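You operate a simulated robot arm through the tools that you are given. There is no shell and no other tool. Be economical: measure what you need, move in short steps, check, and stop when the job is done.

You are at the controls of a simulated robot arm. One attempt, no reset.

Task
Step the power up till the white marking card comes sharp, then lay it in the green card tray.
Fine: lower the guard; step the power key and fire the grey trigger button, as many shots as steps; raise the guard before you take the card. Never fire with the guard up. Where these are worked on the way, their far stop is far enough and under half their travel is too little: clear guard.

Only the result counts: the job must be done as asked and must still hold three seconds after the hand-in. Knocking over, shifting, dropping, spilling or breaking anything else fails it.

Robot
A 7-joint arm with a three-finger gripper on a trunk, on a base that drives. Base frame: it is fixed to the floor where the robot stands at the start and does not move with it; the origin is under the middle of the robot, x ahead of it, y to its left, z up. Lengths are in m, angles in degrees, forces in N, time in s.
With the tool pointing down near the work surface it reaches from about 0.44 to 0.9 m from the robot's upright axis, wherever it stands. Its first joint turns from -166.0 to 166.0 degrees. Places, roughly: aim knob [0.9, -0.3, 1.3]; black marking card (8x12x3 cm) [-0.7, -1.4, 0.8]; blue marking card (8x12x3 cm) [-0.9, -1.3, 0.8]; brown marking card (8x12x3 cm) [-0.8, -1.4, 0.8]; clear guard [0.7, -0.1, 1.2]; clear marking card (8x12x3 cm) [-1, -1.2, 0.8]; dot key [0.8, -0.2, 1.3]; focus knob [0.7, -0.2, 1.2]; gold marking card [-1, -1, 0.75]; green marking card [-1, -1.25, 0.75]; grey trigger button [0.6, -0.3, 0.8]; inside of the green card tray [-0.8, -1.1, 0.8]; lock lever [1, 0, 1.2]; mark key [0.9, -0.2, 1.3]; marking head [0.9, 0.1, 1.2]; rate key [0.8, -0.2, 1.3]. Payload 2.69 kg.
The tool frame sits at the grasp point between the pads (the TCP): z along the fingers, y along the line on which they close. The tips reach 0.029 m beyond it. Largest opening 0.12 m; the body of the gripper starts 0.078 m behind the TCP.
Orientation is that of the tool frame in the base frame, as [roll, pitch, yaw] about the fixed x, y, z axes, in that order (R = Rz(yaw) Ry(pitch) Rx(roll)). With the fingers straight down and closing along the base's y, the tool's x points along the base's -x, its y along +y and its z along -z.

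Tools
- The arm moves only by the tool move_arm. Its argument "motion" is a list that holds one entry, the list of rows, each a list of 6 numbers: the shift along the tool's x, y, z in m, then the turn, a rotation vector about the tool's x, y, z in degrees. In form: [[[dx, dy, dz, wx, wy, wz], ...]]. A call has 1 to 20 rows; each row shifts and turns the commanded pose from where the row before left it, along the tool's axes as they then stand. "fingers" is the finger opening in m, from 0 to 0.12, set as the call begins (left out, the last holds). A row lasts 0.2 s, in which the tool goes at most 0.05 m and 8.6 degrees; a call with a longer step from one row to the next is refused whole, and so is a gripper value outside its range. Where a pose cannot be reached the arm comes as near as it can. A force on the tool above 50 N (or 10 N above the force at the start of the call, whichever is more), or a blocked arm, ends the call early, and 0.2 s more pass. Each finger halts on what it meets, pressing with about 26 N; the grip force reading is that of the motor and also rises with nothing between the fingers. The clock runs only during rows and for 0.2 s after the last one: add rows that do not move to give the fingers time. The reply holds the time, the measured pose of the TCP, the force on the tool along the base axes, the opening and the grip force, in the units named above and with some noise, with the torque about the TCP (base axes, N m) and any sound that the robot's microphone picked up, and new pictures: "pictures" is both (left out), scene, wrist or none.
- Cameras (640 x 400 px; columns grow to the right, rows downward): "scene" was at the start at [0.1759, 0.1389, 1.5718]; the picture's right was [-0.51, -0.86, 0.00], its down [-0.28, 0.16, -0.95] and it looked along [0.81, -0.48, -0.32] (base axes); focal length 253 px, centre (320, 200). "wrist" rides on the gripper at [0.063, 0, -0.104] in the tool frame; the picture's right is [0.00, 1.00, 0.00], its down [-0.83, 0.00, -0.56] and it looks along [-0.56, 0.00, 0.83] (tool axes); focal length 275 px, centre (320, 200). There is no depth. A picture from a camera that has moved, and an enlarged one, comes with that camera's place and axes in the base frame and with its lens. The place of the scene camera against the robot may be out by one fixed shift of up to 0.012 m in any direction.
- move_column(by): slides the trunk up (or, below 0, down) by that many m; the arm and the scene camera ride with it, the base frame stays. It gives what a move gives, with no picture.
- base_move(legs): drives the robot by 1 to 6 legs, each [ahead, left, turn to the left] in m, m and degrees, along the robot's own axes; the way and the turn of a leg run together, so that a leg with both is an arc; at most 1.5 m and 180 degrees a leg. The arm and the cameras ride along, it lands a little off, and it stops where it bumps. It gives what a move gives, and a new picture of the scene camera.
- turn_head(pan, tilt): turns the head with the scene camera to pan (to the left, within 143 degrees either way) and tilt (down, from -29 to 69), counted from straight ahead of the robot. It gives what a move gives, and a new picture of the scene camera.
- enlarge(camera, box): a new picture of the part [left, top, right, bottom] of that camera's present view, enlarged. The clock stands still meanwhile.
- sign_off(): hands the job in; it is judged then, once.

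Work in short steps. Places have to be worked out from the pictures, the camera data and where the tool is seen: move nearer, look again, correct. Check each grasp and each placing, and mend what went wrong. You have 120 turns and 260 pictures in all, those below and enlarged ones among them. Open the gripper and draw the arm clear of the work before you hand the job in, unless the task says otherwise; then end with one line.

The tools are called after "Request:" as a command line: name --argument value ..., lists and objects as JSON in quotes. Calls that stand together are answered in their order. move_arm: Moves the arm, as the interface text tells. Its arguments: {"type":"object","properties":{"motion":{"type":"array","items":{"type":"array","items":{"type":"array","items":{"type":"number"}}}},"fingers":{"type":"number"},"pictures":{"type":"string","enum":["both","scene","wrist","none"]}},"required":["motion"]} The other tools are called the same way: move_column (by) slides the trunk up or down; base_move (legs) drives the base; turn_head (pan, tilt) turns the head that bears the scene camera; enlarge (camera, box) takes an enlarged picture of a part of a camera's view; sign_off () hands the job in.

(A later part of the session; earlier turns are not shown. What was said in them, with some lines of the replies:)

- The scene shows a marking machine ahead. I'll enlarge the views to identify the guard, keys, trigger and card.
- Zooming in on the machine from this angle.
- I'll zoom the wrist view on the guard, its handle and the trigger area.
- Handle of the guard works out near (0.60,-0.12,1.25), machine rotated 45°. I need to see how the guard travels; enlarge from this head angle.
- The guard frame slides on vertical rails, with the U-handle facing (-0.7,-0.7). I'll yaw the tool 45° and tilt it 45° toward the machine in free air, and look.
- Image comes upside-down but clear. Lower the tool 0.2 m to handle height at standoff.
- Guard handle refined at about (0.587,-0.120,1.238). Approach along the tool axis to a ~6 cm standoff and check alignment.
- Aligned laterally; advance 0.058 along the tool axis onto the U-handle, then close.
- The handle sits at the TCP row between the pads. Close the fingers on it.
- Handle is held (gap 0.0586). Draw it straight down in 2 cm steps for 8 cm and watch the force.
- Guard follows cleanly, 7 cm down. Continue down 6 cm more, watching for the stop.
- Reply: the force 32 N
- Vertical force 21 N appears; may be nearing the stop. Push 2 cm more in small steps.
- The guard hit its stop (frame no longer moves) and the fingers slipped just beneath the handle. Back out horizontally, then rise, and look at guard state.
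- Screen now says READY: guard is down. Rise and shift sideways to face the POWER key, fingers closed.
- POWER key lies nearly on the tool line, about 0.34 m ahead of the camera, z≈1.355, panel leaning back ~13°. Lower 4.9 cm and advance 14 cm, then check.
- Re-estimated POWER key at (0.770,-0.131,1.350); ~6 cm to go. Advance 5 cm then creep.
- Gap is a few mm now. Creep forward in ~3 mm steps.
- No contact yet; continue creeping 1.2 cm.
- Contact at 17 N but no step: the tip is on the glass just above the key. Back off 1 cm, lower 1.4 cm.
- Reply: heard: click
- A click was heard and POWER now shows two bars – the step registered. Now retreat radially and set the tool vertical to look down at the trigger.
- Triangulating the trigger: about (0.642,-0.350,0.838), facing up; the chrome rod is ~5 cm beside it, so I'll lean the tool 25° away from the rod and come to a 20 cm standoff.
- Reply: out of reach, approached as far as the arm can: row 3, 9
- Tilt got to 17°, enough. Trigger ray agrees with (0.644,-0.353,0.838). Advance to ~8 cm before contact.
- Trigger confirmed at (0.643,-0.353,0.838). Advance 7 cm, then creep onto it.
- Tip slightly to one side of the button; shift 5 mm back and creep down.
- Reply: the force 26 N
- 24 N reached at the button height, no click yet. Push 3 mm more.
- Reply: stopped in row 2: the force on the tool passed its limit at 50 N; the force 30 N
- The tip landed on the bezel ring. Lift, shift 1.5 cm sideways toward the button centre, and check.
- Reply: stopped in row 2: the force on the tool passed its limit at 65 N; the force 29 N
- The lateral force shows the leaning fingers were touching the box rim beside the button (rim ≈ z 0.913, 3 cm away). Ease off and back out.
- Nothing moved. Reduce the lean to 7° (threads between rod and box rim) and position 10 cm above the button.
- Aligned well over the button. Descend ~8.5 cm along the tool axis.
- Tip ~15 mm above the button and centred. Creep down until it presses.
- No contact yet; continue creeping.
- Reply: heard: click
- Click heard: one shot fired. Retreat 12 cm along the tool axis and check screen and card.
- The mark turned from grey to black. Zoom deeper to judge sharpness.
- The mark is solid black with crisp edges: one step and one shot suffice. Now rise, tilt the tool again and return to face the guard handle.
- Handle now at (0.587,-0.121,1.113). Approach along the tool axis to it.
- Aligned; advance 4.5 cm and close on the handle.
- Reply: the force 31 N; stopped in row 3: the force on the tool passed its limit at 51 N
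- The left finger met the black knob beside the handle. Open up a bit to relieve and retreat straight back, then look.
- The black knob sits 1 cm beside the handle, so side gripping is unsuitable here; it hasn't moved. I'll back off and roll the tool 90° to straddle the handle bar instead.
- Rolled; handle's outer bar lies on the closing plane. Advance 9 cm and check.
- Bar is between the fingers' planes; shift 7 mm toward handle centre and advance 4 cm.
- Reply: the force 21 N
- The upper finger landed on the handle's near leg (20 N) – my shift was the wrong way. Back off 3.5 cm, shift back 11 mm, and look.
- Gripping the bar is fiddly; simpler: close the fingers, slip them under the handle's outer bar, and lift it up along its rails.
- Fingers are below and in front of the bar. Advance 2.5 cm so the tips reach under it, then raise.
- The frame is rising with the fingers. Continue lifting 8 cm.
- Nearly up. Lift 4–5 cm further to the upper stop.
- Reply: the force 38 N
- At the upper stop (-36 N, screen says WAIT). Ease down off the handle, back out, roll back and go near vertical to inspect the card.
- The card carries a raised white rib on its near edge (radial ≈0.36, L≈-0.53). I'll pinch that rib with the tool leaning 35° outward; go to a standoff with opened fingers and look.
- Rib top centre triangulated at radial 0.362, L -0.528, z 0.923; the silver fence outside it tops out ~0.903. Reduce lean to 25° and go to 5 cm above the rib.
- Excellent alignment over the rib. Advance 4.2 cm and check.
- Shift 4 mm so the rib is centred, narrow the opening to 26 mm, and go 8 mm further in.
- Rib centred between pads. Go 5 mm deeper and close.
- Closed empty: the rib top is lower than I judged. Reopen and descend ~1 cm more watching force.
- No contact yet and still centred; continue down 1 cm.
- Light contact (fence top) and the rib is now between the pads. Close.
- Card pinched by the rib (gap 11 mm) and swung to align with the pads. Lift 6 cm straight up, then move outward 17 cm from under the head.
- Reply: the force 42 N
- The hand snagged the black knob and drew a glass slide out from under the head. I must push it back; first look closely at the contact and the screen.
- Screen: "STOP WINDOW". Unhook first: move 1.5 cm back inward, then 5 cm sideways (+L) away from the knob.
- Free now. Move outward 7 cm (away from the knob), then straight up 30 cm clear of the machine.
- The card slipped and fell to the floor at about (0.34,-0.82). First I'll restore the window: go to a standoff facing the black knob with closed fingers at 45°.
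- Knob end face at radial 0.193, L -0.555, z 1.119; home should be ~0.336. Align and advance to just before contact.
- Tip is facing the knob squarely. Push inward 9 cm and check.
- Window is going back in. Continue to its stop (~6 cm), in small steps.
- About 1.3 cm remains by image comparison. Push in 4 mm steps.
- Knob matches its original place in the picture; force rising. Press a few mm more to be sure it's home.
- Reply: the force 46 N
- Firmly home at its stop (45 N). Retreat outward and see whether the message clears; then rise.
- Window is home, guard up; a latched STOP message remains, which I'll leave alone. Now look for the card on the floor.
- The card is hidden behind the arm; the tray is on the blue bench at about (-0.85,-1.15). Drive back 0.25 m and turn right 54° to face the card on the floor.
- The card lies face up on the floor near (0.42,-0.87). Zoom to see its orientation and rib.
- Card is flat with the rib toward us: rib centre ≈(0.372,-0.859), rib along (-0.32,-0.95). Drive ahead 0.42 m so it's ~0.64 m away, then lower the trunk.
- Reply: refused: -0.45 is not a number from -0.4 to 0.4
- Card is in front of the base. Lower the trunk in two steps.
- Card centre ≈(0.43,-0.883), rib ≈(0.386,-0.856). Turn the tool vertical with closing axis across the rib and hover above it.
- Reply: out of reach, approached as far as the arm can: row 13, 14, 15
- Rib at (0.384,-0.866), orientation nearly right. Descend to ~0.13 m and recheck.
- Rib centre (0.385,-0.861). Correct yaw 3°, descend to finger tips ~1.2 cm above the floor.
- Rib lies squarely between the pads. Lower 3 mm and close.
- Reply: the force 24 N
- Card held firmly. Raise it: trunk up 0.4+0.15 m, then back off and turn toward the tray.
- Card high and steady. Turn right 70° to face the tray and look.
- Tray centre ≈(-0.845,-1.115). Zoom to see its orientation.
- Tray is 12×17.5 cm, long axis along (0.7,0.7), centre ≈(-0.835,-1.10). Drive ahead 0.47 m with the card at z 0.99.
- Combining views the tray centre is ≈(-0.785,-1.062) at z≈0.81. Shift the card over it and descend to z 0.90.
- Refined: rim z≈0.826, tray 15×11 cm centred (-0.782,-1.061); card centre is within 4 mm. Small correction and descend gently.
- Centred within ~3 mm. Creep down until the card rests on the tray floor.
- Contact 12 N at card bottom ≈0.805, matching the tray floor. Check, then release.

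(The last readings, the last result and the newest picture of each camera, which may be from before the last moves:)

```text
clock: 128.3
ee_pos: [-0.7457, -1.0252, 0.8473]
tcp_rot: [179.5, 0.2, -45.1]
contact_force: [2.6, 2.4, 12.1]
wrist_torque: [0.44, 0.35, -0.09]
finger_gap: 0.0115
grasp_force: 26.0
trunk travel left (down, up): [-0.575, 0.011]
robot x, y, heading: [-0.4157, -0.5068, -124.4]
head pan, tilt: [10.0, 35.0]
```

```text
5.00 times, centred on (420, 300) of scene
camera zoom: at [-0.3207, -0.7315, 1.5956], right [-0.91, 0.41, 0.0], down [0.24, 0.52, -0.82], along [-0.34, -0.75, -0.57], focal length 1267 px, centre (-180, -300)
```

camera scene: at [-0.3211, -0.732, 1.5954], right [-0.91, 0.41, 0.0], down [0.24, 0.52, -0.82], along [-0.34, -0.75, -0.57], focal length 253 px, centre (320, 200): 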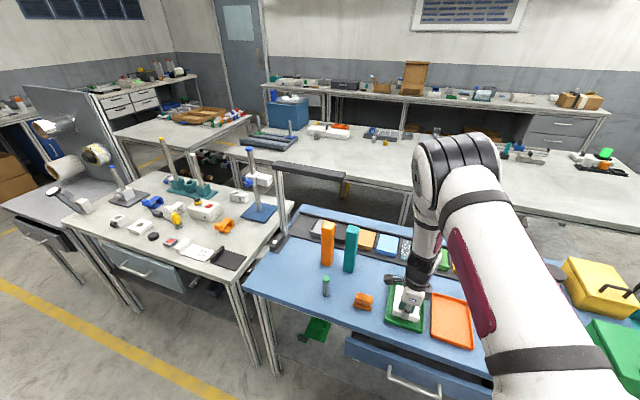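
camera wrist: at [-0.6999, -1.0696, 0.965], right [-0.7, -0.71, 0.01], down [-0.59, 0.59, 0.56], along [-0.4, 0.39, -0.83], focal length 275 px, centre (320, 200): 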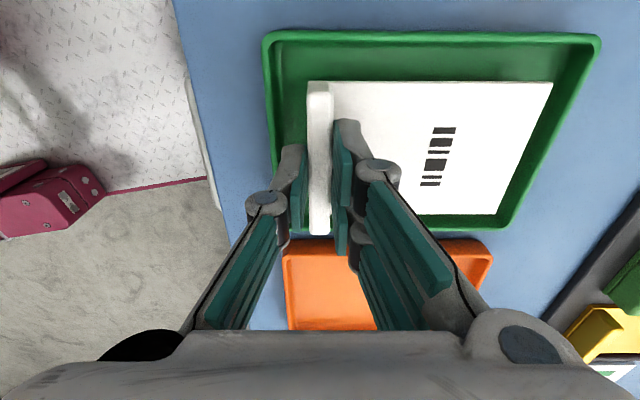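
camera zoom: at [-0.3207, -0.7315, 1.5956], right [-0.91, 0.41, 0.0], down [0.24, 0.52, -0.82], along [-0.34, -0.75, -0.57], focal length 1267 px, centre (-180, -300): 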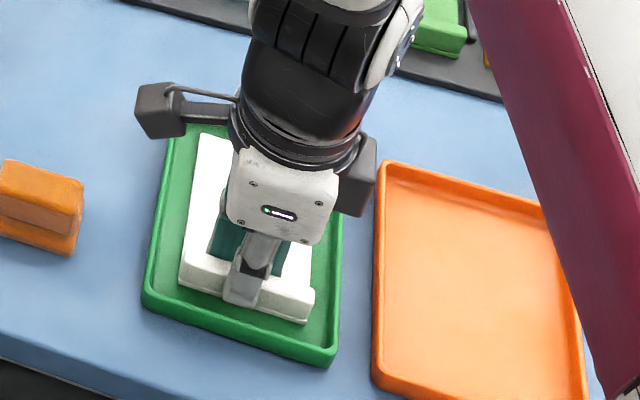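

The card lies fully inside the tray. Open slightly and lift straight away.

Request:
move_arm --motion '[[[0, 0, -0.001, 0, 0, 0], [0, 0, 0, 0, 0, 0], [0, 0, -0.02, 0, 0, 0], [0, 0, -0.04, 0, 0, 0], [0, 0, -0.045, 0, 0, 0], [0, 0, -0.045, 0, 0, 0], [0, 0, -0.045, 0, 0, 0]]]' --fingers 0.028

Request:
enlarge --camera "wrist" --box '[200, 0, 440, 160]'

```text
clock: 129.9
ee_pos: [-0.7451, -1.021, 1.0433]
tcp_rot: [179.6, 0.2, -45.0]
contact_force: [0.3, -0.1, 0.7]
wrist_torque: [0.02, 0.0, 0.01]
finger_gap: 0.028
grasp_force: 0.1
trunk travel left (down, up): [-0.575, 0.011]
robot x, y, heading: [-0.4139, -0.5088, -124.5]
head pan, tilt: [10.0, 35.0]
camera scene: at [-0.3212, -0.7322, 1.5954], right [-0.91, 0.41, 0.0], down [0.24, 0.52, -0.82], along [-0.34, -0.75, -0.57], focal length 253 px, centre (320, 200)
camera wrist: at [-0.6995, -1.0675, 1.1481], right [-0.7, -0.71, 0.01], down [-0.59, 0.59, 0.56], along [-0.4, 0.39, -0.83], focal length 275 px, centre (320, 200)
```

scene: 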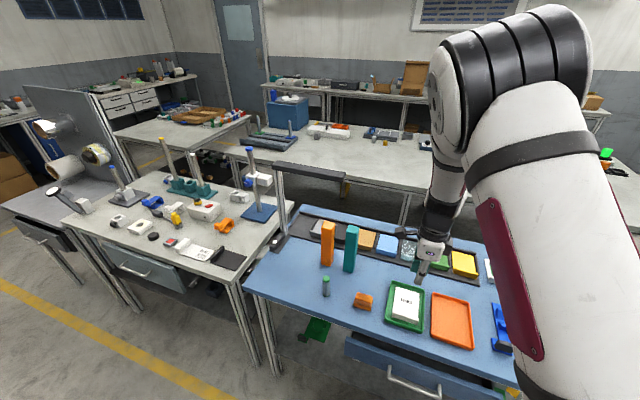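
wrist: 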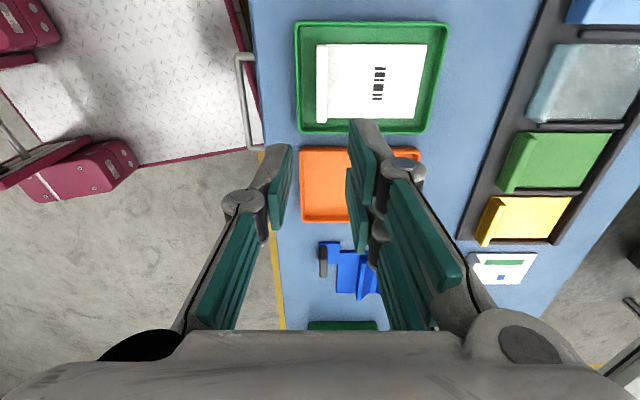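

```text
2.50 times, centred on (320, 80) of wrist
camera zoom: at [-0.6995, -1.0675, 1.1481], right [-0.7, -0.71, 0.01], down [-0.59, 0.59, 0.56], along [-0.4, 0.39, -0.83], focal length 688 px, centre (320, 500)
```

zoom: 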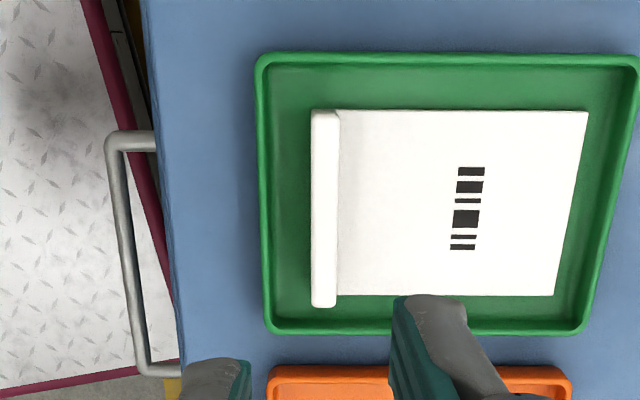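

The card lies flat in the green tray with a crisp mark, gripper open. Back the robot away to draw clear, then verify.

Request:
base_move --legs '[[-0.3, 0, 0]]'

Request:
enlarge --camera "scene" --box '[330, 170, 490, 270]'

Request:
turn_head --pan 115 --tilt 20

```text
clock: 132.0
ee_pos: [-0.5764, -0.7751, 1.044]
tcp_rot: [179.6, 0.2, -45.2]
contact_force: [0.6, 0.1, -0.5]
wrist_torque: [0.01, -0.03, 0.01]
finger_gap: 0.0277
grasp_force: 0.0
trunk travel left (down, up): [-0.575, 0.011]
robot x, y, heading: [-0.2477, -0.2603, -124.4]
head pan, tilt: [10.0, 35.0]
camera scene: at [-0.1518, -0.4857, 1.5953], right [-0.91, 0.42, 0.0], down [0.24, 0.52, -0.82], along [-0.34, -0.74, -0.57], focal length 253 px, centre (320, 200)
```

scene: 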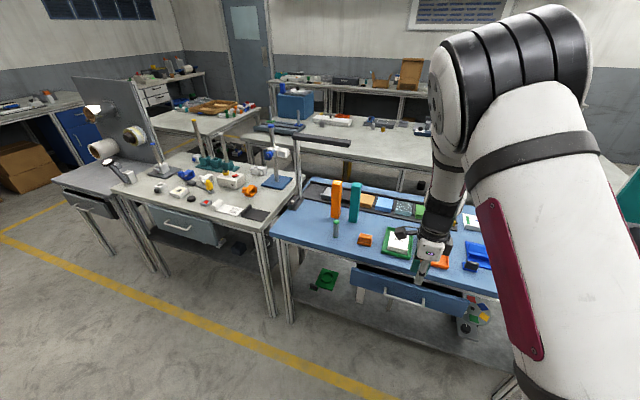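

```text
4.00 times, centred on (410, 220) of scene
camera zoom: at [-0.1518, -0.4857, 1.5953], right [-0.91, 0.42, 0.0], down [0.24, 0.52, -0.82], along [-0.34, -0.74, -0.57], focal length 1013 px, centre (-40, 120)
```

zoom: 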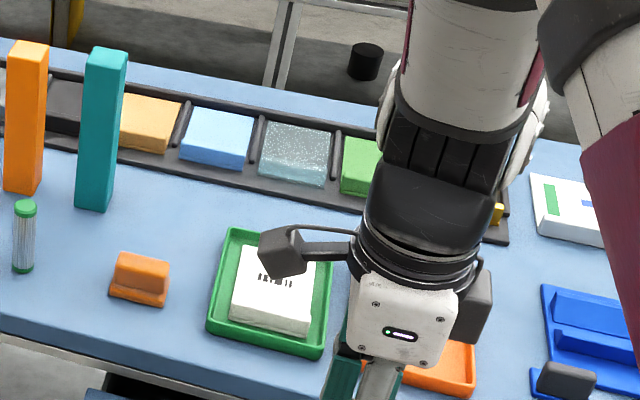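

```text
clock: 133.8
ee_pos: [-0.5769, -0.7752, 1.0427]
tcp_rot: [179.6, 0.2, -45.2]
contact_force: [0.0, -1.0, -0.6]
wrist_torque: [0.0, 0.01, 0.0]
finger_gap: 0.028
grasp_force: 0.0
trunk travel left (down, up): [-0.575, 0.011]
robot x, y, heading: [-0.2424, -0.2624, -124.8]
head pan, tilt: [115.0, 20.0]
camera scene: at [-0.0232, -0.4213, 1.6193], right [-0.17, -0.99, 0.0], down [-0.34, 0.06, -0.94], along [0.93, -0.16, -0.34], focal length 253 px, centre (320, 200)
```

scene: 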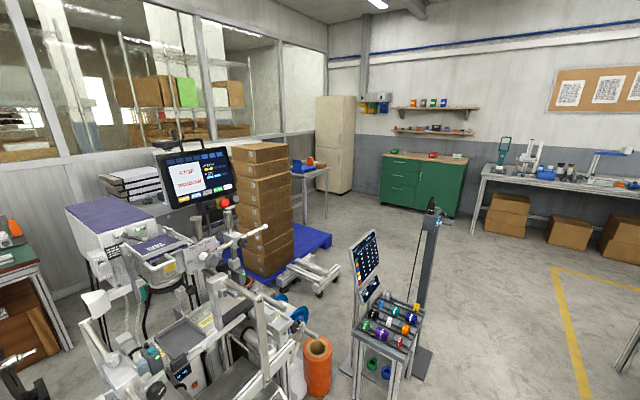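

The card is in the tray, the window and guard are in place, and the gripper is open and clear. Handing in.

Request:
sign_off

```text
The job is handed in.
```

The white card is marked sharp after one power step and one shot, both done with the guard down. The guard was raised before I took the card, and the card now lies in the green tray. Two mishaps on the way: my hand pulled the machine's glass window slide out, and I pushed it back to its stop, but the screen still shows "STOP WINDOW" and I did not reset it. I also dropped the card on the floor once and picked it up again.
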